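You operate a simulated robot arm through the tools that you are given. There is no shell and no other tool. Be economical: measure what you need, move in short steps, check, and stop when the job is done.

Carry out the task below with a simulated two-armed robot. There is one attempt and no reset: what you move stays moved.

Task
Hold the large bowl on the window side of the packing table steady with one hand and put the purple peg from the upper shelf of the loading cart in it with the other.

The check looks at the end state, three seconds after you hand in, the way a careful person would. Anything else that was tipped, shoved, dropped, spilled or broken makes it a failure.

Robot
Two 7-joint arms with two-finger parallel grippers on one trunk, on a base that drives. Base frame: it is fixed to the floor where the robot stands at the start and does not move with it; the origin is under the middle of the robot, x ahead of it, y to its left, z up. Units: mm, degrees, N and s.
The left shoulder is at the start at [62, 196, 1329], the right one opposite. With the tool pointing down near the work surface each hand reaches from about 100 to 680 mm from the robot's upright axis, wherever it stands, measured 20 degrees to its own side. Places, roughly: large bowl [2250, 250, 1000]. Payload 1.57 kg a hand.
Tool frame (each hand has its own): the origin (TCP) lies between the finger pads and is the grasp point; the fingertips stand 30 mm ahead of it; z points along the fingers, y is the line along which they close. Largest opening 110 mm; finger width 24, thickness 12; the body of the gripper, 48 by 112 mm, starts 78 mm behind the TCP.
Orientation is that of the tool frame in the base frame, as a unit quaternion [x, y, z, w]. With the fingers straight down and closing along the base's y, the tool's x points along the base's -x, its y along +y and its z along -z.

Tools
- The arms move only by the tool send_rows. It takes "left_deltas", "right_deltas" or both (then of equal length, played together; a hand with none holds still); each is a list of rows, each an object of numbers (a shift or turn left out is 0, a gripper value left out holds the last): "dx", "dy", "dz": the shift along the tool's x, y, z in units of 25 mm (1.0 is 25 mm); "rx", "ry", "rz": the turn, a rotation vector about the tool's x, y, z in units of 5 degrees (1.0 is 5 degrees); "gripper": the gripper command, from -1 (shut) to 1 (fully open), values between in proportion. In form: [{"dx": .., "dy": .., "dz": .., "rx": .., "ry": .., "rz": .., "gripper": ..}, ...]. A call has 1 to 10 rows; each row shifts and turns the commanded pose from where the row before left it, along the tool's axes as they then stand. A call with a number of a shift or a turn outside -1 to 1 is refused whole. A row lasts 0.2 s, in which the tool goes at most 50 mm and 8.6 degrees; a call with a longer step from one row to the next is refused whole, and so is a gripper value outside its range. A pose out of reach is approached as far as the arm can. The call stops where the force on the tool passes 40 N (or 10 N more than at its start, if that is more) or the arm is blocked; 0.2 s more then pass. The fingers move at their own pace (about 72 mm/s each) and stop on an object; they squeeze with about 22 N. The grip force told is the motor's: it shows also when the fingers shut on nothing. Time passes only in rows, and 0.2 s behind the last, so rows that do not move let the fingers close. The reply holds the time, the measured pose of the TCP, the force on the tool along the base axes, the opening and the grip force, in the units named above and with some noise, with the torque about the TCP (base axes, N m) and any sound that the robot's microphone picked up, and new pictures: "pictures" is both (left out), scene, wrist or none (wrist: the cameras of the hands that moved).
- Cameras (640 x 400 px; columns grow to the right, rows downward): "scene" is now at [96.7, -42.4, 1909.5]; the picture's right is [-0.52, -0.86, -0.00], its down [-0.67, 0.40, -0.63] and it looks along [0.54, -0.32, -0.78] (base axes); focal length 281 px, centre (320, 200). "left" rides on the left gripper at [70, -16, -141] in its tool frame; the picture's right is [0.23, 0.97, 0.00], its down [-0.85, 0.20, -0.48] and it looks along [-0.47, 0.11, 0.88] (tool axes); focal length 222 px, centre (320, 200). "right" rides on the right gripper at [70, 16, -141] in its tool frame; the picture's right is [-0.23, 0.97, 0.00], its down [-0.85, -0.20, -0.48] and it looks along [-0.47, -0.11, 0.88] (tool axes); focal length 222 px, centre (320, 200). There is no depth. A picture from a camera that has moved, and an enlarged one, comes with that camera's place and axes in the base frame and with its lens.
- raise_lower(by): slides the trunk up (or, below 0, down) by that many mm; the arms and the scene camera ride with it, the base frame stays. It gives what a move gives, with no picture.
- base_move(legs): drives the robot by 1 to 6 legs, each [ahead, left, turn to the left] in mm, mm and degrees, along the robot's own axes; the way and the turn of a leg run together, so that a leg with both is an arc; at most 1500 mm and 180 degrees a leg. The arms and the cameras ride along, it lands a little off, and it stops where it bumps. It gives what a move gives, and a new picture of the scene camera.
- turn_head(pan, tilt): turns the head with the scene camera to pan (to the left, within 86 degrees either way) and tilt (down, from -29 to 69), counted from straight ahead of the robot. It gives what a move gives, and a new picture of the scene camera.
- close_up(camera, box): a new picture of the part [left, top, right, bottom] of that camera's present view, enlarged. The clock stands still meanwhile.
- hand_in(): hands the job in; it is judged then, once.

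Work in short steps. Places have to be worked out from the pictures, the camera data and where the tool is seen: move nearer, look again, correct. Check each grasp and each placing, and mend what went wrong. You have 120 turns and 260 pictures in all, those below and enlarged ones among them. Open the grippers and draw the arms clear of the work before you hand the job in, unless the task says otherwise; then end with one line.

The tools are called after "Emit:" by a JSON object that holds its "fn" and its "kwargs". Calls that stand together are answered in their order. send_rows: Moves the arms, as the interface text tells. Its arguments: {"type":"object","properties":{"left_deltas":{"type":"array","items":{"type":"object","properties":{"dx":{"type":"number"},"dy":{"type":"number"},"dz":{"type":"number"},"rx":{"type":"number"},"ry":{"type":"number"},"rz":{"type":"number"},"gripper":{"type":"number"}}}},"right_deltas":{"type":"array","items":{"type":"object","properties":{"dx":{"type":"number"},"dy":{"type":"number"},"dz":{"type":"number"},"rx":{"type":"number"},"ry":{"type":"number"},"rz":{"type":"number"},"gripper":{"type":"number"}}}},"pictures":{"type":"string","enum":["both","scene","wrist","none"]}},"required":[]} The other tools are called the same way: raise_lower (by) slides the trunk up or down; base_move (legs) drives the base; turn_head (pan, tilt) turns the head that bears the scene camera; close_up (camera, box) takes an enlarged picture of a part of a camera's view; hand_in () hands the job in.

At the start:

```text
clock: 0.0
left_tool_pos: [311.3, 20.4, 1422.1]
left_orientation: [0.0, 1.0, 0.0, 0.0]
left_contact_force: [-0.7, -0.3, -0.8]
left_moment: [-0.01, 0.01, -0.02]
left_finger_gap: 109.9
left_finger_force: 0.0
right_tool_pos: [404.6, -373.0, 1419.6]
right_orientation: [0.0, 1.0, 0.001, -0.001]
right_contact_force: [0.3, 0.4, -0.1]
right_moment: [0.01, -0.01, 0.06]
right_finger_gap: 110.2
right_finger_force: 0.0
trunk travel left (down, up): [-925.0, 65.0]
robot x, y, heading: [2.4, 3.6, -0.1]
head pan, tilt: [-31.0, 51.1]
```

scene: 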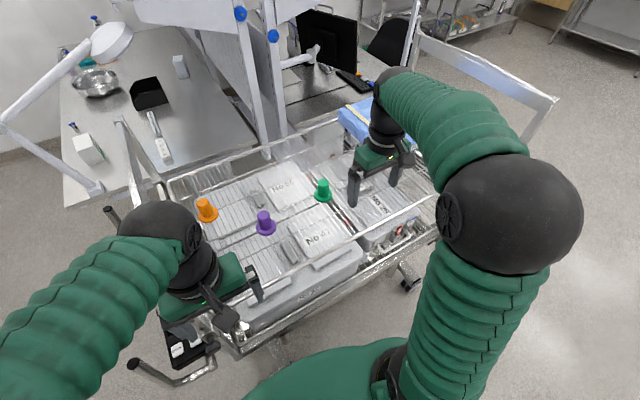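
right: 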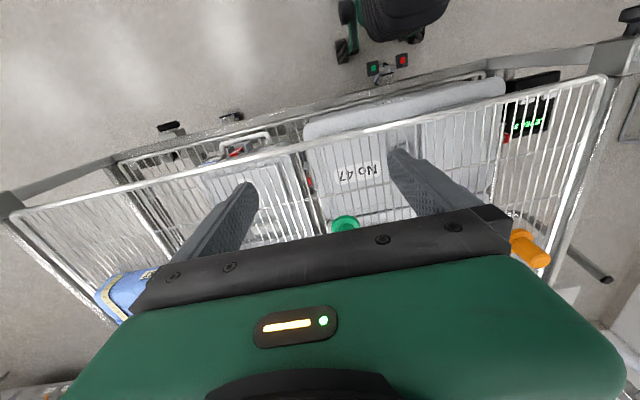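
left: 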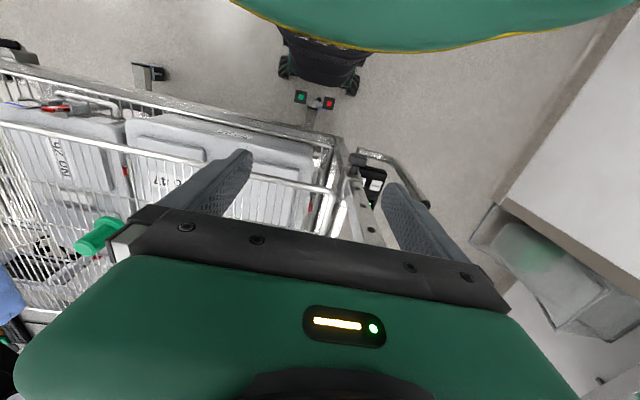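

The pegs (orange, purple, green) seem to stand on the cart ahead; I look closer at the cart and at the table.

Emit:
{"fn": "close_up", "kwargs": {"camera": "scene", "box": [160, 130, 420, 300]}}

Emit:
{"fn": "close_up", "kwargs": {"camera": "scene", "box": [0, 0, 260, 200]}}

Emit:
{"fn": "turn_head", "kwargs": {"pan": 0, "tilt": 25}}

```text
2.35 times, centred on (290, 215) of scene
camera zoom: at [96.7, -42.4, 1909.5], right [-0.52, -0.86, 0.0], down [-0.67, 0.4, -0.63], along [0.54, -0.32, -0.78], focal length 662 px, centre (391, 165)
```

zoom: 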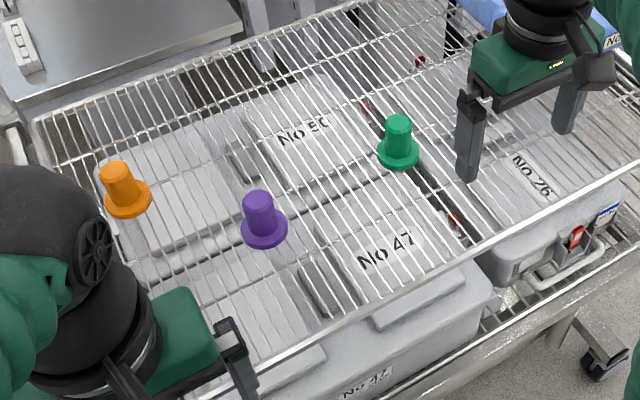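

```text
2.00 times, centred on (130, 100) of scene
camera zoom: at [96.7, -42.4, 1909.5], right [-0.52, -0.86, 0.0], down [-0.67, 0.4, -0.63], along [0.54, -0.32, -0.78], focal length 563 px, centre (700, 400)
```

zoom: 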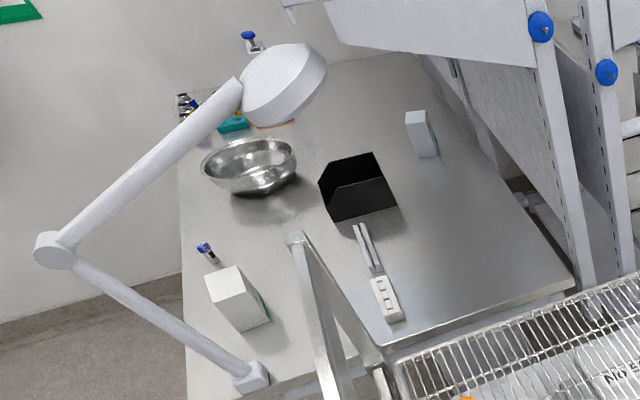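

```text
clock: 1.0
left_tool_pos: [311.5, 20.4, 1421.5]
left_orientation: [0.0, 1.0, 0.001, -0.001]
left_contact_force: [0.1, -0.1, 0.5]
left_moment: [-0.01, -0.02, 0.01]
left_finger_gap: 110.0
left_finger_force: 0.1
right_tool_pos: [403.8, -372.9, 1420.1]
right_orientation: [0.0, 1.0, 0.001, 0.0]
right_contact_force: [0.8, 0.1, -0.1]
right_moment: [0.0, 0.0, -0.01]
right_finger_gap: 110.1
right_finger_force: 0.0
trunk travel left (down, up): [-925.0, 65.0]
robot x, y, heading: [0.7, 3.3, 0.0]
head pan, tilt: [0.0, 25.0]
camera scene: at [123.8, -3.3, 1948.4], right [0.0, -1.0, 0.0], down [-0.42, 0.0, -0.91], along [0.91, 0.0, -0.42], focal length 281 px, centre (320, 200)
```

scene: 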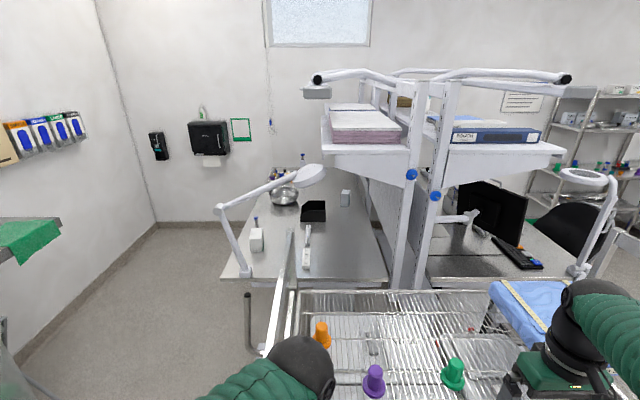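

The purple peg is around [590, -145, ~1190] by rough triangulation. I bring the right hand above it at the present height and look.

Emit:
{"fn": "send_rows", "kwargs": {"right_deltas": [{"dx": -0.8, "dy": 1}, {"dx": -0.8, "dy": 1}, {"dx": -0.8, "dy": 1}, {"dx": -0.8, "dy": 1}, {"dx": -0.8, "dy": 1}, {"dx": -0.8, "dy": 1}, {"dx": -0.8, "dy": 1}, {"dx": -0.2, "dy": 1}], "pictures": "wrist"}}

Emit:
{"fn": "turn_head", "kwargs": {"pan": -8, "tilt": 50}}

```text
clock: 2.8
left_tool_pos: [311.4, 22.7, 1420.1]
left_orientation: [0.0, 1.0, 0.001, 0.0]
left_contact_force: [-1.0, -0.1, -0.5]
left_moment: [-0.02, -0.02, 0.01]
left_finger_gap: 110.3
left_finger_force: 0.1
right_tool_pos: [549.5, -169.3, 1418.5]
right_orientation: [0.0, 1.0, 0.0, 0.0]
right_contact_force: [0.3, 0.1, 0.2]
right_moment: [-0.05, 0.0, 0.02]
right_finger_gap: 110.1
right_finger_force: 0.0
trunk travel left (down, up): [-925.0, 65.0]
robot x, y, heading: [-0.4, 2.9, 0.0]
head pan, tilt: [0.0, 25.0]
camera right: at [478.3, -153.5, 1560.2], right [0.23, 0.97, 0.0], down [0.86, -0.2, 0.48], along [0.47, -0.11, -0.88], focal length 222 px, centre (320, 200)
```

right: 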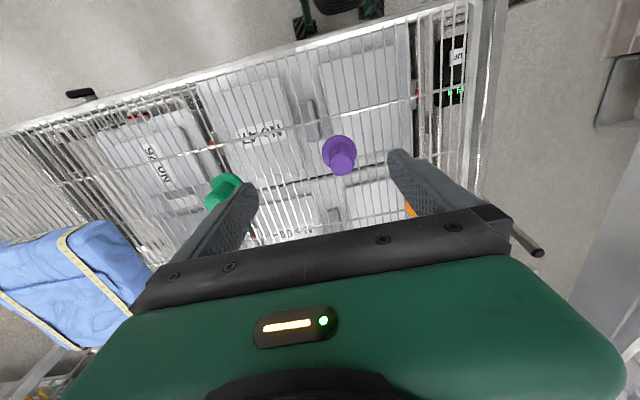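

```text
clock: 3.6
left_tool_pos: [310.9, 20.7, 1423.0]
left_orientation: [0.0, 1.0, 0.0, 0.0]
left_contact_force: [-0.7, 1.0, -0.5]
left_moment: [0.06, -0.05, -0.01]
left_finger_gap: 110.2
left_finger_force: 0.0
right_tool_pos: [548.3, -171.5, 1420.1]
right_orientation: [0.0, 1.0, 0.0, 0.001]
right_contact_force: [-0.1, -0.8, -0.3]
right_moment: [0.0, 0.0, 0.0]
right_finger_gap: 110.2
right_finger_force: 0.1
trunk travel left (down, up): [-925.0, 65.0]
robot x, y, heading: [0.8, 0.6, 0.0]
head pan, tilt: [-8.0, 50.0]
camera scene: at [108.7, -12.7, 1911.0], right [-0.14, -0.99, 0.0], down [-0.76, 0.11, -0.64], along [0.64, -0.09, -0.77], focal length 281 px, centre (320, 200)
```

scene: 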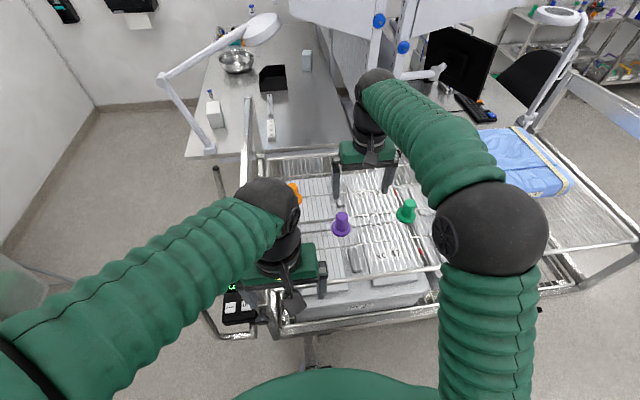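

Purple peg base triangulates to about [603, -148, 1155], top near 1215. I centre over it and descend part-way.

Emit:
{"fn": "send_rows", "kwargs": {"right_deltas": [{"dx": -0.75, "dy": 0.3}, {"dx": -0.75, "dy": 0.3}, {"dx": -0.7, "dy": 0.3}, {"dz": 1}, {"dz": 1}, {"dz": 1}, {"dz": 1}, {"dz": 1}], "pictures": "both"}}

```text
clock: 5.5
left_tool_pos: [311.5, 21.6, 1422.4]
left_orientation: [0.0, 1.0, 0.0, 0.0]
left_contact_force: [0.9, 0.3, 0.0]
left_moment: [-0.01, 0.03, 0.04]
left_finger_gap: 109.9
left_finger_force: 0.0
right_tool_pos: [605.1, -149.5, 1294.3]
right_orientation: [0.0, 1.0, 0.0, 0.0]
right_contact_force: [-0.5, -0.5, 0.0]
right_moment: [0.02, -0.01, -0.02]
right_finger_gap: 110.0
right_finger_force: 0.0
trunk travel left (down, up): [-925.0, 65.0]
robot x, y, heading: [-0.5, 2.9, -0.1]
head pan, tilt: [-8.0, 50.0]
camera scene: at [109.6, -12.7, 1910.9], right [-0.14, -0.99, 0.0], down [-0.76, 0.11, -0.64], along [0.63, -0.09, -0.77], focal length 281 px, centre (320, 200)
camera right: at [535.8, -132.8, 1436.1], right [0.23, 0.97, 0.0], down [0.86, -0.2, 0.48], along [0.47, -0.11, -0.88], focal length 222 px, centre (320, 200)
```

scene: 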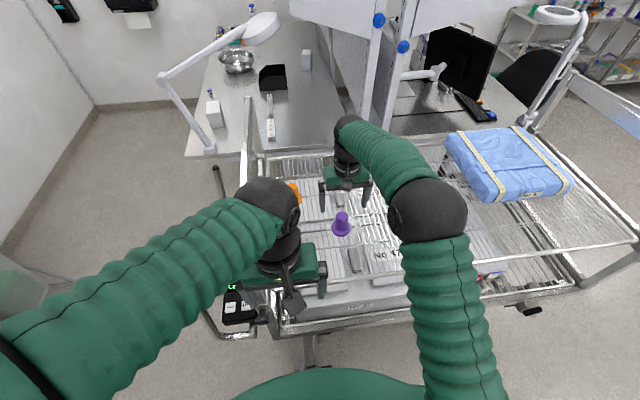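
right: 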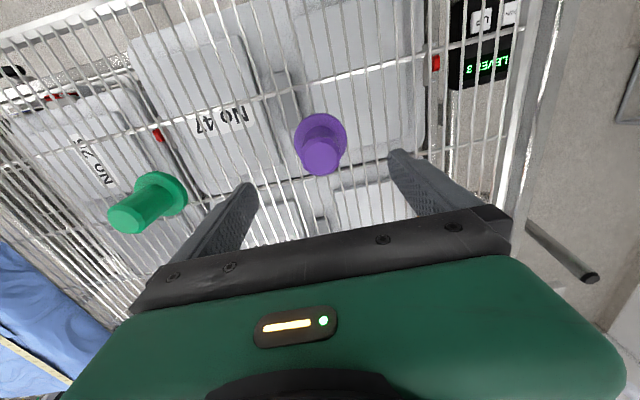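

Peg re-estimated at about [602, -148]; centred. Descend to TCP z≈1200 and check before closing.

Emit:
{"fn": "send_rows", "kwargs": {"right_deltas": [{"dz": 0.8, "dx": 0.1}, {"dz": 0.8}, {"dz": 0.8}, {"dz": 0.7}, {"dz": 0.6}], "pictures": "both"}}

Emit:
{"fn": "close_up", "kwargs": {"camera": "scene", "box": [280, 160, 420, 260]}}

```text
clock: 6.7
left_tool_pos: [311.5, 20.5, 1421.7]
left_orientation: [0.0, 1.0, 0.0, -0.001]
left_contact_force: [0.5, 0.0, 1.0]
left_moment: [-0.03, -0.03, 0.0]
left_finger_gap: 109.9
left_finger_force: 0.0
right_tool_pos: [601.1, -148.6, 1201.3]
right_orientation: [0.0, 1.0, 0.0, -0.001]
right_contact_force: [-1.0, 0.6, -0.2]
right_moment: [-0.05, 0.0, -0.01]
right_finger_gap: 110.1
right_finger_force: 0.1
trunk travel left (down, up): [-925.0, 65.0]
robot x, y, heading: [-3.9, 0.7, 0.1]
head pan, tilt: [-8.0, 50.0]
camera scene: at [110.0, -12.7, 1910.9], right [-0.14, -0.99, 0.0], down [-0.76, 0.11, -0.64], along [0.63, -0.09, -0.77], focal length 281 px, centre (320, 200)
camera right: at [531.2, -132.3, 1342.5], right [0.23, 0.97, 0.0], down [0.86, -0.2, 0.48], along [0.46, -0.11, -0.88], focal length 222 px, centre (320, 200)
```

scene: 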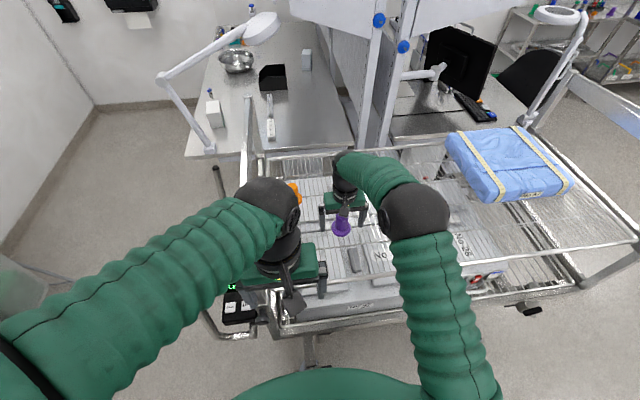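
right: 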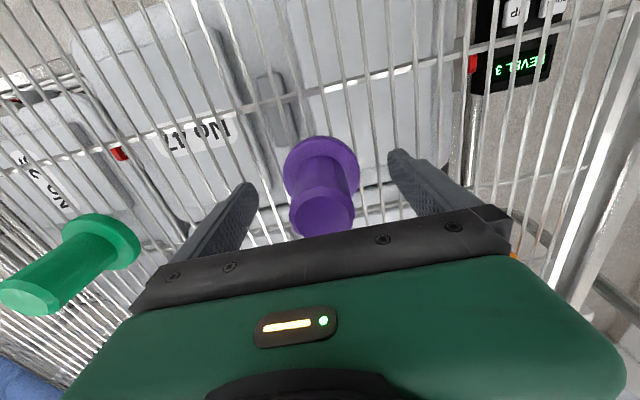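

```text
4.00 times, centred on (350, 210) of scene
camera zoom: at [110.0, -12.7, 1910.9], right [-0.14, -0.99, 0.0], down [-0.76, 0.11, -0.64], along [0.63, -0.09, -0.77], focal length 1126 px, centre (200, 160)
```

zoom: 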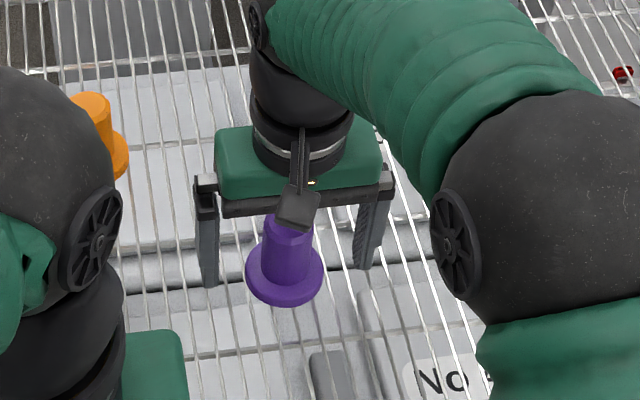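

Peg is centred between the pads at about [601, -150], its top near 1230, and the fingertips are above the flange. Close.

Emit:
{"fn": "send_rows", "kwargs": {"right_deltas": [{"gripper": -1}, {"gripper": -1}, {"gripper": -1}, {"gripper": -1}, {"gripper": -1}], "pictures": "wrist"}}

```text
clock: 7.8
left_tool_pos: [310.8, 20.5, 1420.8]
left_orientation: [0.001, 1.0, 0.0, 0.0]
left_contact_force: [0.0, 0.2, -0.8]
left_moment: [0.02, -0.03, 0.04]
left_finger_gap: 109.9
left_finger_force: 0.0
right_tool_pos: [600.4, -149.1, 1202.4]
right_orientation: [-0.001, 1.0, 0.001, 0.0]
right_contact_force: [0.3, 0.0, 0.5]
right_moment: [-0.01, 0.03, -0.01]
right_finger_gap: 60.3
right_finger_force: 21.9
trunk travel left (down, up): [-925.0, 65.0]
robot x, y, heading: [0.9, 0.9, -0.1]
head pan, tilt: [-8.0, 50.0]
camera right: at [530.9, -132.2, 1343.0], right [0.23, 0.97, 0.0], down [0.86, -0.2, 0.48], along [0.47, -0.11, -0.88], focal length 222 px, centre (320, 200)
```

right: 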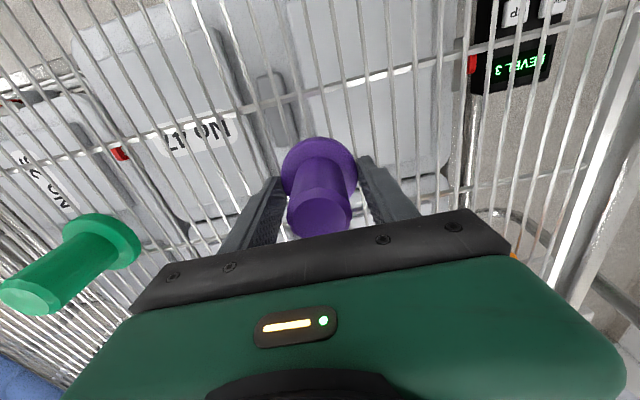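

The gap of 60 mm means the tips closed on the flange rather than the shank. I open, rise 15 mm and close again on the shank.

Emit:
{"fn": "send_rows", "kwargs": {"right_deltas": [{"gripper": 0.6}, {"gripper": 0.6}, {"gripper": 0.6}, {"dz": -0.6}, {"gripper": -1}, {"gripper": -1}, {"gripper": -1}, {"gripper": -1}, {"gripper": -1}], "pictures": "wrist"}}

Emit:
{"fn": "close_up", "kwargs": {"camera": "scene", "box": [280, 160, 420, 260]}}

```text
clock: 9.8
left_tool_pos: [310.6, 21.2, 1421.8]
left_orientation: [-0.001, 1.0, 0.0, 0.0]
left_contact_force: [0.2, 0.3, 0.6]
left_moment: [-0.04, 0.02, 0.03]
left_finger_gap: 110.0
left_finger_force: 0.0
right_tool_pos: [601.7, -147.3, 1215.3]
right_orientation: [0.001, 1.0, 0.001, 0.0]
right_contact_force: [0.3, 0.0, 2.7]
right_moment: [-0.02, 0.0, -0.01]
right_finger_gap: 37.2
right_finger_force: 22.0
trunk travel left (down, up): [-925.0, 65.0]
robot x, y, heading: [-1.3, -0.9, -0.1]
head pan, tilt: [-8.0, 50.0]
camera right: at [531.1, -131.5, 1358.1], right [0.23, 0.97, 0.0], down [0.86, -0.2, 0.48], along [0.47, -0.11, -0.88], focal length 222 px, centre (320, 200)
```

right: 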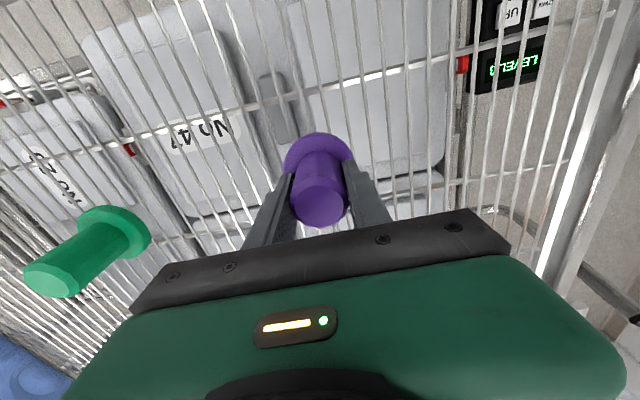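

```text
4.00 times, centred on (350, 210) of scene
camera zoom: at [109.0, -12.5, 1911.0], right [-0.14, -0.99, 0.0], down [-0.76, 0.11, -0.64], along [0.64, -0.09, -0.77], focal length 1126 px, centre (200, 160)
```

zoom: 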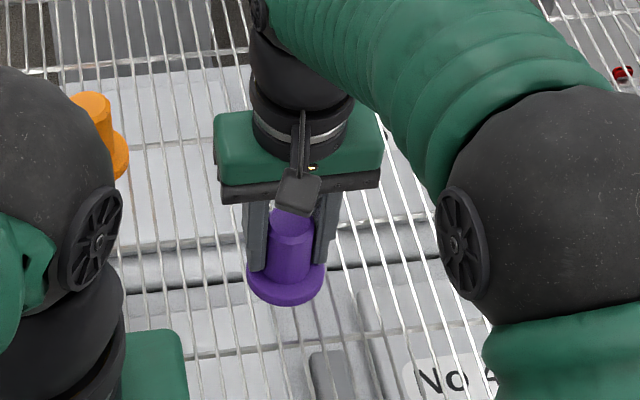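

Gripped on the shank (37 mm). Lift straight up.

Emit:
{"fn": "send_rows", "kwargs": {"right_deltas": [{"dz": -0.5}, {"dz": -1}, {"dz": -1}, {"dz": -1}, {"dz": -1}, {"dz": -1}, {"dz": -1}, {"dz": -1}, {"dz": -1}], "pictures": "both"}}

```text
clock: 11.8
left_tool_pos: [311.3, 21.5, 1422.3]
left_orientation: [0.0, 1.0, 0.001, 0.001]
left_contact_force: [-1.2, 0.6, 0.5]
left_moment: [-0.06, 0.01, -0.05]
left_finger_gap: 110.0
left_finger_force: 0.0
right_tool_pos: [601.7, -148.3, 1429.5]
right_orientation: [0.0, 1.0, 0.0, -0.001]
right_contact_force: [0.2, -0.1, -0.4]
right_moment: [0.02, -0.03, 0.0]
right_finger_gap: 36.9
right_finger_force: 21.9
trunk travel left (down, up): [-925.0, 65.0]
robot x, y, heading: [0.4, 1.5, 0.0]
head pan, tilt: [-8.0, 50.0]
camera scene: at [109.0, -12.6, 1910.9], right [-0.14, -0.99, 0.0], down [-0.76, 0.11, -0.64], along [0.64, -0.09, -0.77], focal length 281 px, centre (320, 200)
camera right: at [531.4, -132.8, 1571.7], right [0.23, 0.97, 0.0], down [0.86, -0.2, 0.48], along [0.47, -0.11, -0.88], focal length 222 px, centre (320, 200)
```

scene: 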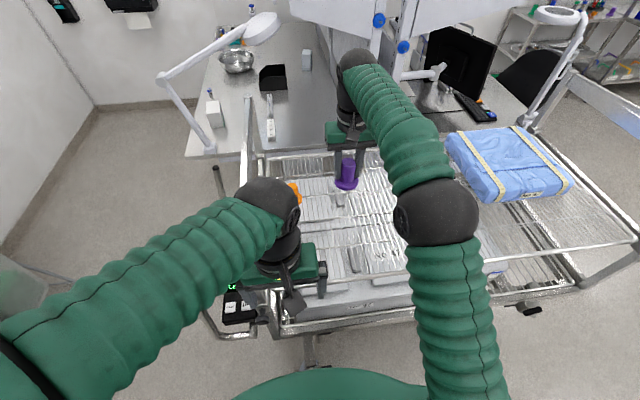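
right: 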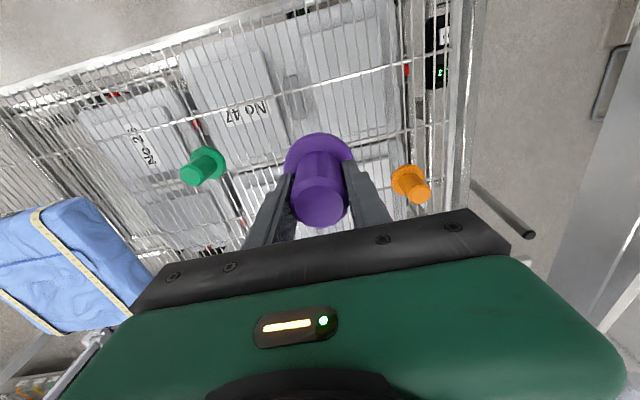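

Peg is held. Pull the right hand back toward the body and look left for the driving room.

Emit:
{"fn": "send_rows", "kwargs": {"right_deltas": [{"dx": 1, "dy": -0.5}, {"dx": 1, "dy": -0.5}, {"dx": 1, "dy": -0.5}, {"dx": 1, "dy": -0.5}, {"dx": 1, "dy": -0.5}, {"dx": 1, "dy": -0.5}, {"dx": 1, "dy": -0.5}, {"dx": 1, "dy": -0.5}, {"dx": 1, "dy": -0.5}], "pictures": "none"}}

Emit:
{"fn": "turn_head", "kwargs": {"pan": 70, "tilt": 35}}

Emit:
{"fn": "turn_head", "kwargs": {"pan": 25, "tilt": 45}}

```text
clock: 13.8
left_tool_pos: [309.6, 20.3, 1421.7]
left_orientation: [0.0, 1.0, 0.001, -0.001]
left_contact_force: [0.1, 0.7, 0.5]
left_moment: [-0.01, 0.01, -0.03]
left_finger_gap: 110.1
left_finger_force: 0.1
right_tool_pos: [374.3, -263.8, 1430.2]
right_orientation: [0.0, 1.0, 0.001, -0.001]
right_contact_force: [0.2, 1.1, -0.9]
right_moment: [0.0, 0.01, 0.0]
right_finger_gap: 36.9
right_finger_force: 22.2
trunk travel left (down, up): [-925.0, 65.0]
robot x, y, heading: [-1.9, -0.2, 0.1]
head pan, tilt: [-8.0, 50.0]
```

```text
clock: 15.4
left_tool_pos: [310.8, 20.0, 1421.9]
left_orientation: [0.0, 1.0, -0.001, -0.001]
left_contact_force: [0.8, 0.0, -0.5]
left_moment: [0.0, 0.02, -0.02]
left_finger_gap: 110.0
left_finger_force: 0.1
right_tool_pos: [376.1, -263.9, 1430.1]
right_orientation: [-0.001, 1.0, 0.0, 0.001]
right_contact_force: [0.5, -0.3, -0.2]
right_moment: [0.02, 0.0, -0.03]
right_finger_gap: 36.9
right_finger_force: 21.7
trunk travel left (down, up): [-925.0, 65.0]
robot x, y, heading: [2.6, 2.2, 0.2]
head pan, tilt: [70.0, 35.0]
camera scene: at [60.9, 80.2, 1932.9], right [0.94, -0.34, 0.0], down [-0.2, -0.54, -0.82], along [0.28, 0.77, -0.57], focal length 281 px, centre (320, 200)
```

scene: 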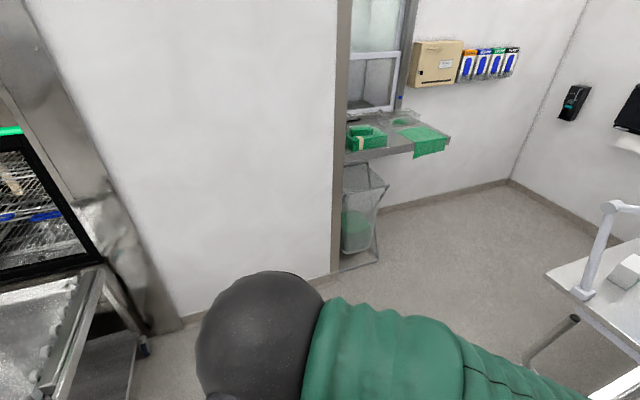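

```text
clock: 16.5
left_tool_pos: [310.9, 21.2, 1421.4]
left_orientation: [-0.001, 1.0, 0.0, 0.0]
left_contact_force: [-0.4, -0.2, 0.0]
left_moment: [0.03, -0.01, 0.01]
left_finger_gap: 110.0
left_finger_force: 0.1
right_tool_pos: [377.0, -262.5, 1429.5]
right_orientation: [0.001, 1.0, 0.001, -0.001]
right_contact_force: [0.3, 0.4, 0.0]
right_moment: [0.01, 0.02, 0.01]
right_finger_gap: 36.7
right_finger_force: 22.3
trunk travel left (down, up): [-925.0, 65.0]
robot x, y, heading: [2.9, -2.0, 0.0]
head pan, tilt: [25.0, 45.0]
camera scene: at [105.3, 31.7, 1918.0], right [0.42, -0.91, 0.0], down [-0.64, -0.3, -0.71], along [0.64, 0.3, -0.71], focal length 281 px, centre (320, 200)
```

scene: 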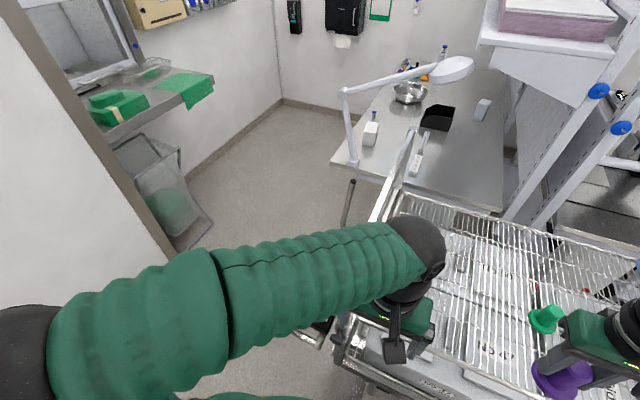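

The peg is held securely. I'll go left round the cart: first 800 mm left and 150 ahead, keeping the elbows off the wall at y≈1570.

Emit:
{"fn": "base_move", "kwargs": {"legs": [[0, 800, 0], [150, 0, 0]]}}

```text
clock: 18.8
left_tool_pos: [313.5, 310.6, 1419.6]
left_orientation: [0.002, 1.0, 0.016, -0.003]
left_contact_force: [0.2, -1.0, 0.1]
left_moment: [0.03, -0.02, -0.03]
left_finger_gap: 110.0
left_finger_force: 0.1
right_tool_pos: [377.6, 16.7, 1419.4]
right_orientation: [0.007, 1.0, 0.006, -0.004]
right_contact_force: [-0.7, -0.8, -1.6]
right_moment: [0.04, 0.0, -0.05]
right_finger_gap: 37.0
right_finger_force: 22.3
trunk travel left (down, up): [-925.0, 65.0]
robot x, y, heading: [-1.8, 337.1, -0.1]
head pan, tilt: [25.0, 45.0]
stopped in leg 1: the force on the tool passed its limit at 64 N (the readings are from after the stop); the commanded pose is now the measured one
camera scene: at [110.1, 328.2, 1917.9], right [0.42, -0.91, -0.02], down [-0.64, -0.28, -0.71], along [0.64, 0.31, -0.7], focal length 281 px, centre (320, 200)
```

scene: 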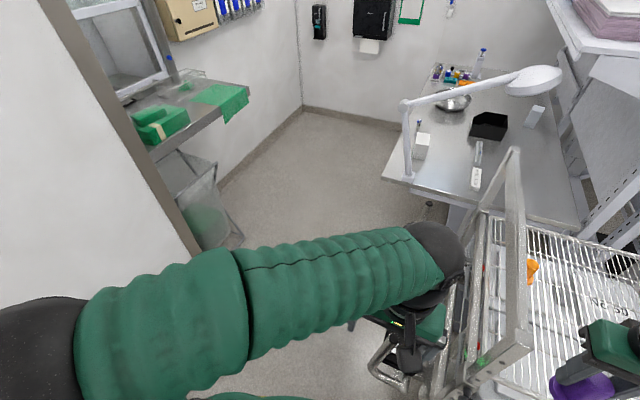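

Stopped by a contact; something blocked a hand from the left. I look at both wrist views and the right hand closely before moving.

Emit:
{"fn": "close_up", "kwargs": {"camera": "right", "box": [0, 0, 640, 400]}}

Emit:
{"fn": "close_up", "kwargs": {"camera": "left", "box": [0, 0, 640, 400]}}

Emit:
{"fn": "turn_head", "kwargs": {"pan": -10, "tilt": 62}}

```text
1.00 times, centred on (320, 200) of right (not enlarged: the box is as wide or as high as the picture)
camera zoom: at [308.4, 32.1, 1561.6], right [0.24, 0.97, 0.01], down [0.86, -0.22, 0.47], along [0.46, -0.1, -0.88], focal length 222 px, centre (320, 200)
```

zoom: 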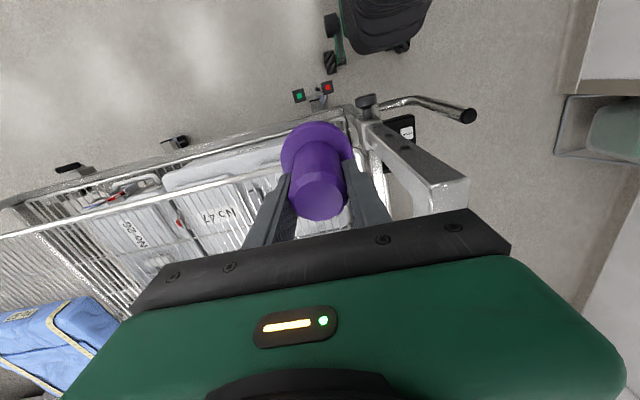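

```text
1.00 times, centred on (320, 200) of left (not enlarged: the box is as wide or as high as the picture)
camera zoom: at [245.6, 289.9, 1560.9], right [-0.22, 0.97, 0.03], down [0.86, 0.18, 0.48], along [0.46, 0.14, -0.88], focal length 222 px, centre (320, 200)
```

zoom: 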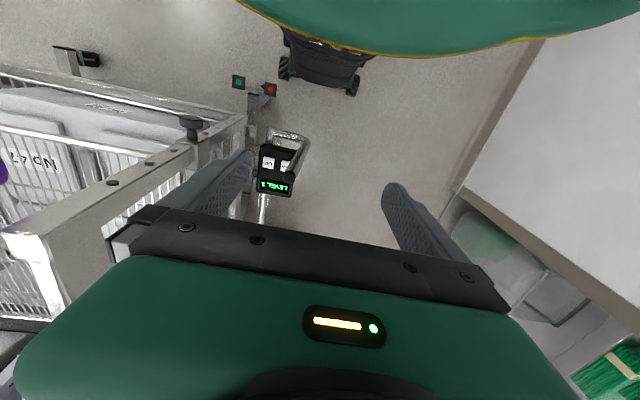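

```text
clock: 19.8
left_tool_pos: [311.6, 318.3, 1420.2]
left_orientation: [0.001, 1.0, 0.014, -0.002]
left_contact_force: [-1.1, -1.4, -0.4]
left_moment: [0.09, -0.03, -0.03]
left_finger_gap: 109.9
left_finger_force: 0.0
right_tool_pos: [375.9, 22.7, 1421.6]
right_orientation: [0.008, 1.0, 0.005, -0.003]
right_contact_force: [-0.1, -1.0, -1.0]
right_moment: [0.13, -0.04, -0.01]
right_finger_gap: 37.3
right_finger_force: 22.3
trunk travel left (down, up): [-925.0, 65.0]
robot x, y, heading: [-0.9, 335.8, 0.1]
head pan, tilt: [-10.0, 62.0]
camera scene: at [98.5, 284.1, 1895.3], right [-0.17, -0.98, -0.02], down [-0.87, 0.16, -0.46], along [0.46, -0.06, -0.89], focal length 281 px, centre (320, 200)
```

scene: 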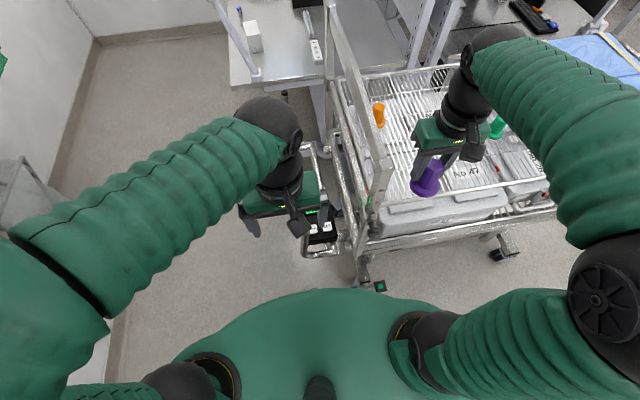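

The right gripper touched the cart's tall left end frame, whose near top end I place at about [390, 104, 1430]. I shift the right hand away, up, and pull it back behind x≈250 so it clears the frame.

Emit:
{"fn": "send_rows", "kwargs": {"right_deltas": [{"dy": -1}, {"dx": 1, "dz": -0.5}, {"dx": 1, "dz": -1}, {"dx": 1, "dz": -1}, {"dx": 1, "dz": -1}, {"dx": 0.8, "dz": -0.5}], "left_deltas": [{}, {"dx": 0.5}, {"dx": 0.5}, {"dx": 0.5}, {"dx": 0.5}, {}], "pictures": "both"}}

```text
clock: 21.2
left_tool_pos: [261.5, 366.6, 1421.8]
left_orientation: [0.0, 1.0, -0.001, 0.0]
left_contact_force: [0.5, 0.4, -0.1]
left_moment: [-0.07, 0.02, 0.04]
left_finger_gap: 110.1
left_finger_force: 0.0
right_tool_pos: [280.6, 42.1, 1513.7]
right_orientation: [0.004, 1.0, -0.011, -0.002]
right_contact_force: [-0.1, 1.1, 0.3]
right_moment: [-0.13, 0.02, 0.02]
right_finger_gap: 37.3
right_finger_force: 22.0
right hand out of reach, approached as far as the arm can: row 5, 6
trunk travel left (down, up): [-925.0, 65.0]
robot x, y, heading: [-3.0, 345.2, -0.3]
head pan, tilt: [-10.0, 62.0]
camera scene: at [94.4, 352.8, 1896.2], right [-0.17, -0.98, 0.01], down [-0.87, 0.15, -0.47], along [0.46, -0.09, -0.88], focal length 281 px, centre (320, 200)
camera right: at [210.6, 61.7, 1655.3], right [0.24, 0.97, -0.02], down [0.86, -0.2, 0.48], along [0.46, -0.13, -0.88], focal length 222 px, centre (320, 200)
camera left: at [192.2, 350.2, 1562.7], right [-0.23, 0.97, 0.0], down [0.86, 0.2, 0.48], along [0.47, 0.11, -0.88], focal length 222 px, centre (320, 200)
```

scene: 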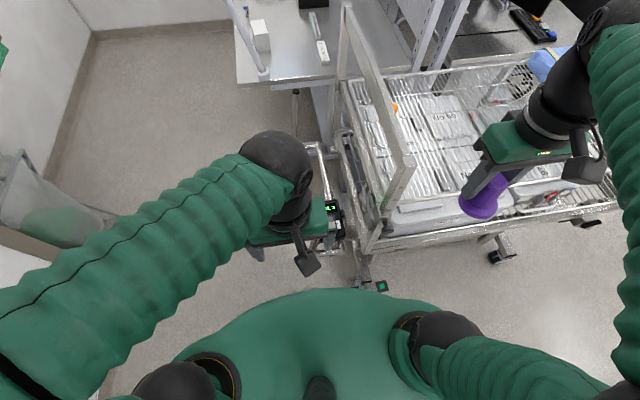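
right: 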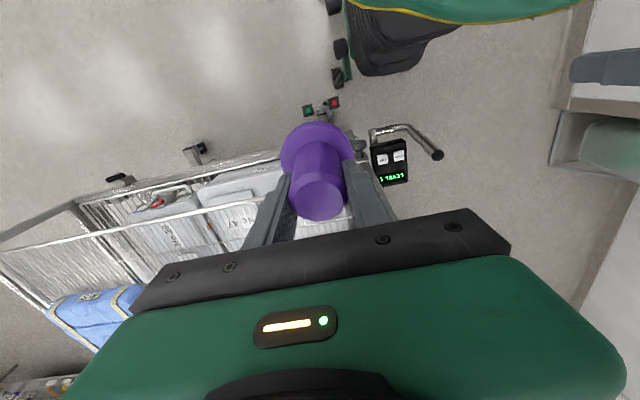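
left: 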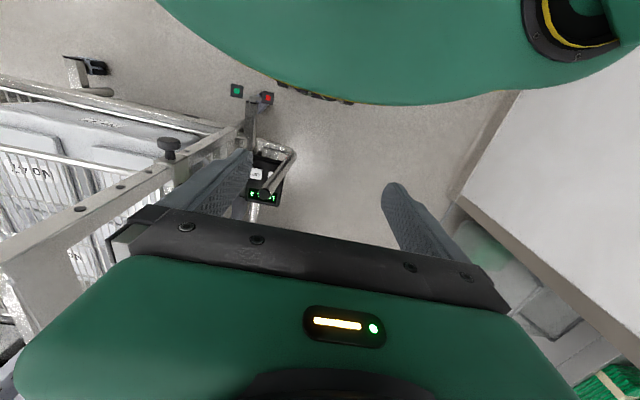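

Upright again and clear of the frame. Continue left by 450 mm.

Emit:
{"fn": "base_move", "kwargs": {"legs": [[0, 450, 0]]}}

Emit:
{"fn": "turn_head", "kwargs": {"pan": 75, "tilt": 45}}

```text
clock: 23.9
left_tool_pos: [259.5, 800.3, 1421.9]
left_orientation: [-0.001, 1.0, 0.003, 0.0]
left_contact_force: [0.4, 0.8, 0.6]
left_moment: [0.03, -0.02, 0.0]
left_finger_gap: 110.2
left_finger_force: 0.0
right_tool_pos: [278.7, 474.8, 1509.7]
right_orientation: [0.004, 1.0, -0.005, -0.002]
right_contact_force: [0.7, -0.4, -0.4]
right_moment: [-0.02, -0.01, -0.01]
right_finger_gap: 37.0
right_finger_force: 21.5
trunk travel left (down, up): [-925.0, 65.0]
robot x, y, heading: [1.0, 788.0, 0.2]
head pan, tilt: [-10.0, 62.0]
camera scene: at [92.6, 779.5, 1896.3], right [-0.17, -0.98, 0.0], down [-0.87, 0.15, -0.47], along [0.46, -0.08, -0.88], focal length 281 px, centre (320, 200)
```

scene: 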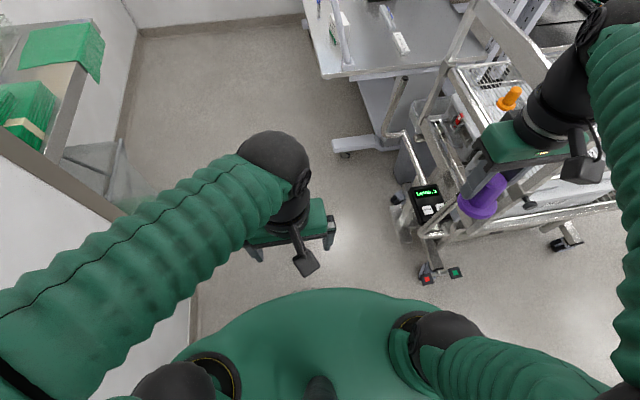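

```text
clock: 25.5
left_tool_pos: [260.2, 796.2, 1421.8]
left_orientation: [-0.002, 1.0, 0.005, 0.0]
left_contact_force: [-0.2, 0.1, 0.3]
left_moment: [0.03, -0.01, 0.01]
left_finger_gap: 110.0
left_finger_force: 0.0
right_tool_pos: [280.1, 469.4, 1509.7]
right_orientation: [0.005, 1.0, -0.003, -0.002]
right_contact_force: [-0.8, 0.0, -0.3]
right_moment: [0.01, -0.02, -0.01]
right_finger_gap: 37.0
right_finger_force: 22.3
trunk travel left (down, up): [-925.0, 65.0]
robot x, y, heading: [0.0, 789.8, 0.2]
head pan, tilt: [75.0, 45.0]
camera scene: at [51.1, 862.8, 1918.1], right [0.97, -0.26, 0.0], down [-0.18, -0.68, -0.71], along [0.18, 0.68, -0.71], focal length 281 px, centre (320, 200)
```

scene: 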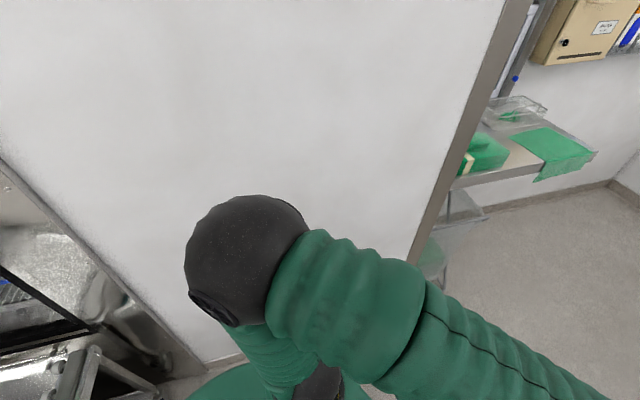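

The elbow stays within about 400 mm of the axis, so the corridor is fine at y≈1000. Shift left 200 and drive ahead 1100.

Emit:
{"fn": "turn_head", "kwargs": {"pan": -20, "tilt": 35}}

Emit:
{"fn": "base_move", "kwargs": {"legs": [[0, 210, 0], [1100, 0, 0]]}}

```text
clock: 27.2
left_tool_pos: [260.8, 797.2, 1421.9]
left_orientation: [-0.002, 1.0, 0.005, 0.0]
left_contact_force: [0.0, 0.5, 0.0]
left_moment: [-0.02, -0.01, -0.01]
left_finger_gap: 109.9
left_finger_force: 0.0
right_tool_pos: [280.4, 470.6, 1509.2]
right_orientation: [0.004, 1.0, -0.004, -0.002]
right_contact_force: [0.6, 0.7, 0.3]
right_moment: [-0.01, -0.01, 0.02]
right_finger_gap: 36.9
right_finger_force: 21.8
trunk travel left (down, up): [-925.0, 65.0]
robot x, y, heading: [-1.4, 790.4, 0.1]
head pan, tilt: [-20.0, 35.0]
camera scene: at [112.9, 756.7, 1932.8], right [-0.34, -0.94, 0.0], down [-0.54, 0.2, -0.82], along [0.77, -0.28, -0.57], focal length 281 px, centre (320, 200)
```

scene: 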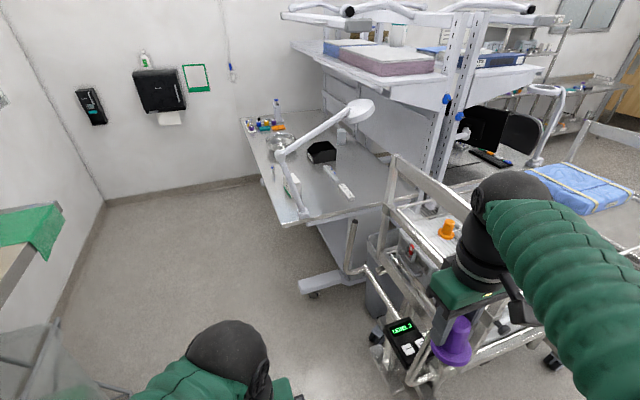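

```text
clock: 34.1
left_tool_pos: [1346.9, 1020.2, 1422.2]
left_orientation: [-0.007, 1.0, 0.004, 0.001]
left_contact_force: [0.5, 0.0, 0.1]
left_moment: [-0.01, -0.05, 0.02]
left_finger_gap: 110.2
left_finger_force: 0.0
right_tool_pos: [1369.7, 695.7, 1511.0]
right_orientation: [-0.001, 1.0, -0.005, -0.002]
right_contact_force: [0.9, -0.1, 0.3]
right_moment: [0.01, -0.01, -0.02]
right_finger_gap: 36.8
right_finger_force: 22.0
trunk travel left (down, up): [-925.0, 65.0]
robot x, y, heading: [1087.0, 1008.3, 0.7]
head pan, tilt: [-20.0, 35.0]
camera scene: at [1199.2, 979.4, 1933.0], right [-0.33, -0.94, 0.0], down [-0.54, 0.19, -0.82], along [0.77, -0.27, -0.57], focal length 281 px, centre (320, 200)
```

scene: 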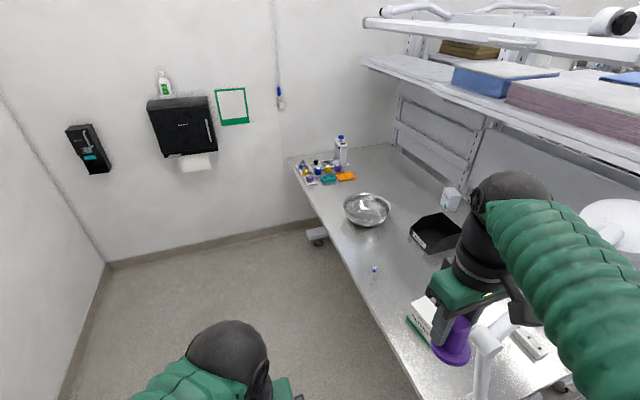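

Clear corridor; the bowl is near [2280, 310]. Drive ahead 1160 and turn right to face the table.

Emit:
{"fn": "base_move", "kwargs": {"legs": [[1170, 0, 0], [0, 0, -90.7]]}}

Emit:
{"fn": "turn_head", "kwargs": {"pan": 0, "tilt": 50}}

```text
clock: 43.8
left_tool_pos: [2261.5, 756.0, 1421.3]
left_orientation: [0.702, 0.712, 0.003, 0.004]
left_contact_force: [-1.1, 0.2, 0.4]
left_moment: [0.02, -0.01, 0.01]
left_finger_gap: 109.9
left_finger_force: 0.0
right_tool_pos: [1935.5, 734.3, 1509.6]
right_orientation: [0.707, 0.707, -0.002, -0.005]
right_contact_force: [0.2, 0.8, 0.3]
right_moment: [0.0, -0.01, 0.0]
right_finger_gap: 36.9
right_finger_force: 21.4
trunk travel left (down, up): [-925.0, 65.0]
robot x, y, heading: [2249.6, 1019.2, -89.5]
head pan, tilt: [-20.0, 35.0]
camera scene: at [2219.7, 901.6, 1932.8], right [-0.94, 0.33, 0.0], down [0.19, 0.54, -0.82], along [-0.27, -0.77, -0.57], focal length 281 px, centre (320, 200)
```

scene: 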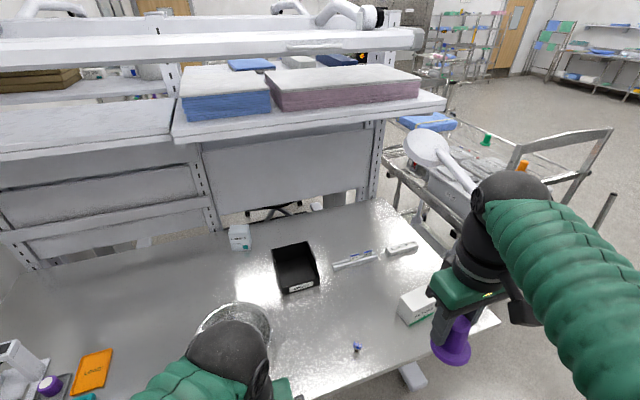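

```text
clock: 44.6
left_tool_pos: [2261.4, 755.4, 1421.9]
left_orientation: [0.703, 0.711, 0.003, 0.003]
left_contact_force: [0.3, 0.4, 0.7]
left_moment: [-0.01, 0.01, 0.03]
left_finger_gap: 109.9
left_finger_force: 0.1
right_tool_pos: [1935.2, 734.5, 1509.6]
right_orientation: [0.707, 0.707, -0.001, -0.005]
right_contact_force: [0.3, -0.1, -0.7]
right_moment: [-0.02, 0.0, 0.01]
right_finger_gap: 37.2
right_finger_force: 22.2
trunk travel left (down, up): [-925.0, 65.0]
robot x, y, heading: [2246.5, 1019.5, -89.5]
head pan, tilt: [0.0, 50.0]
camera scene: at [2249.5, 907.8, 1911.1], right [-1.0, -0.01, 0.0], down [-0.01, 0.77, -0.64], along [0.01, -0.64, -0.77], focal length 281 px, centre (320, 200)
```

scene: 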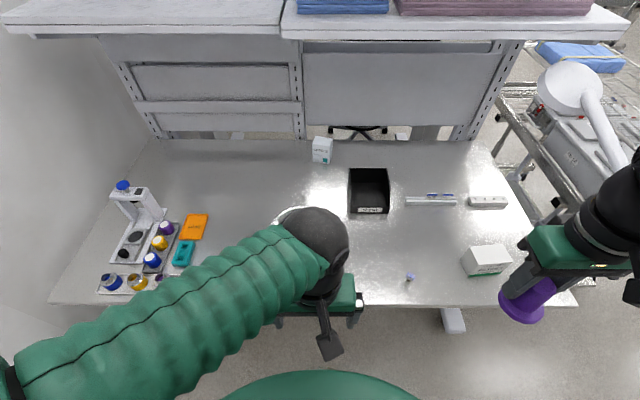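

Facing the table. I look through the left wrist camera to locate the bowl before going nearer.

Emit:
{"fn": "close_up", "kwargs": {"camera": "left", "box": [0, 0, 640, 400]}}

Emit:
{"fn": "close_up", "kwargs": {"camera": "right", "box": [0, 0, 640, 400]}}

```text
1.00 times, centred on (320, 200) of left (not enlarged: the box is as wide or as high as the picture)
camera zoom: at [2242.9, 825.7, 1562.9], right [0.97, 0.24, 0.01], down [0.21, -0.85, 0.48], along [0.12, -0.46, -0.88], focal length 222 px, centre (320, 200)
```

zoom: 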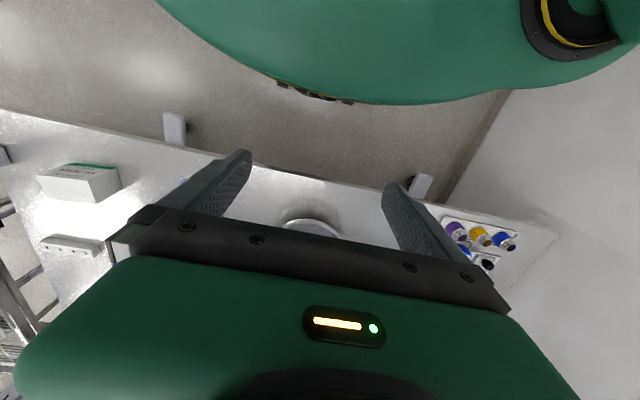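

```text
1.00 times, centred on (320, 200) of right (not enlarged: the box is as wide or as high as the picture)
camera zoom: at [1952.0, 803.5, 1651.6], right [0.97, -0.23, -0.01], down [-0.2, -0.86, 0.48], along [-0.12, -0.46, -0.88], focal length 222 px, centre (320, 200)
```

zoom: 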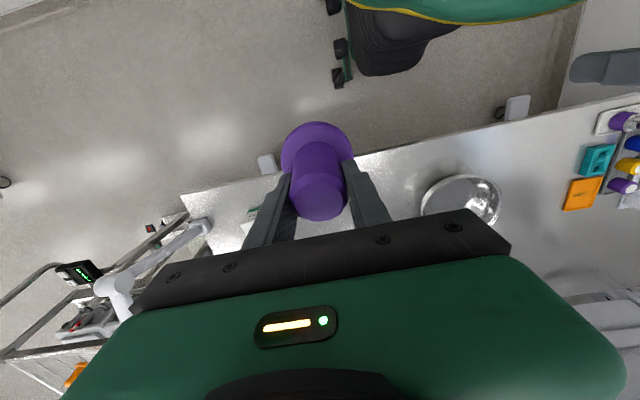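

From both wrist views: bowl rim at z≈970, near rim y≈441, centre about [2325, 315], radius ≈125. Move nearer: 185 ahead and 75 left.

Emit:
{"fn": "base_move", "kwargs": {"legs": [[185, 75, -0.5]]}}

Emit:
{"fn": "close_up", "kwargs": {"camera": "right", "box": [0, 0, 640, 400]}}

Emit:
{"fn": "close_up", "kwargs": {"camera": "left", "box": [0, 0, 640, 400]}}

```text
clock: 46.2
left_tool_pos: [2327.0, 577.4, 1421.7]
left_orientation: [0.707, 0.707, 0.004, 0.006]
left_contact_force: [0.5, 0.6, -0.4]
left_moment: [-0.03, 0.03, 0.0]
left_finger_gap: 110.1
left_finger_force: 0.1
right_tool_pos: [2001.8, 558.7, 1508.9]
right_orientation: [0.711, 0.703, -0.002, -0.002]
right_contact_force: [0.0, 0.4, -1.5]
right_moment: [-0.06, 0.0, 0.01]
right_finger_gap: 37.0
right_finger_force: 22.5
trunk travel left (down, up): [-925.0, 65.0]
robot x, y, heading: [2327.0, 832.3, -90.1]
head pan, tilt: [0.0, 50.0]
camera scene: at [2314.9, 730.2, 1911.5], right [-1.0, 0.0, -0.01], down [0.0, 0.76, -0.65], along [0.0, -0.65, -0.76], focal length 281 px, centre (320, 200)
```

scene: 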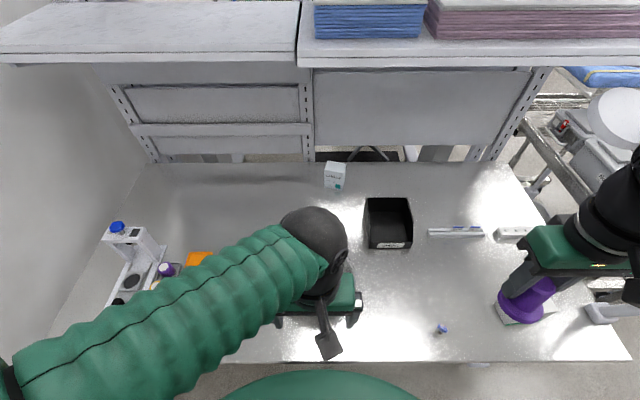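

```text
1.00 times, centred on (320, 200) of right (not enlarged: the box is as wide or as high as the picture)
camera zoom: at [2018.4, 628.2, 1651.2], right [0.97, -0.24, 0.0], down [-0.21, -0.85, 0.48], along [-0.12, -0.46, -0.88], focal length 222 px, centre (320, 200)
```

zoom: 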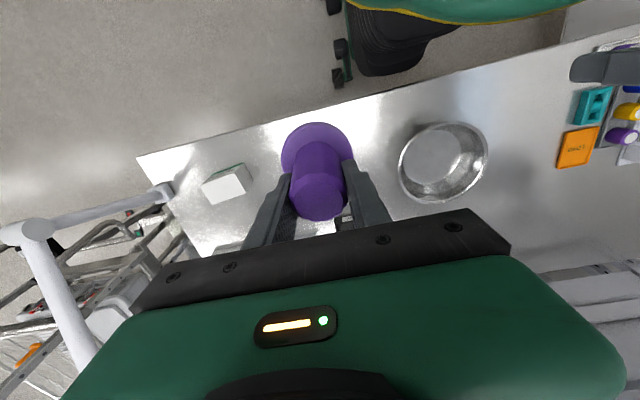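

```text
1.00 times, centred on (320, 200) of left (not enlarged: the box is as wide or as high as the picture)
camera zoom: at [2310.2, 646.6, 1563.6], right [0.97, 0.23, 0.01], down [0.19, -0.85, 0.48], along [0.12, -0.47, -0.87], focal length 222 px, centre (320, 200)
```

zoom: 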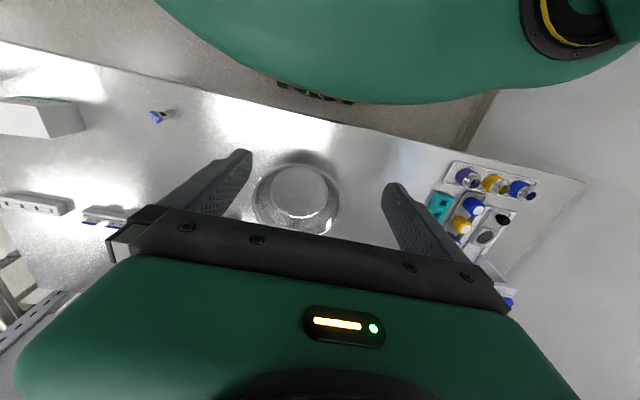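

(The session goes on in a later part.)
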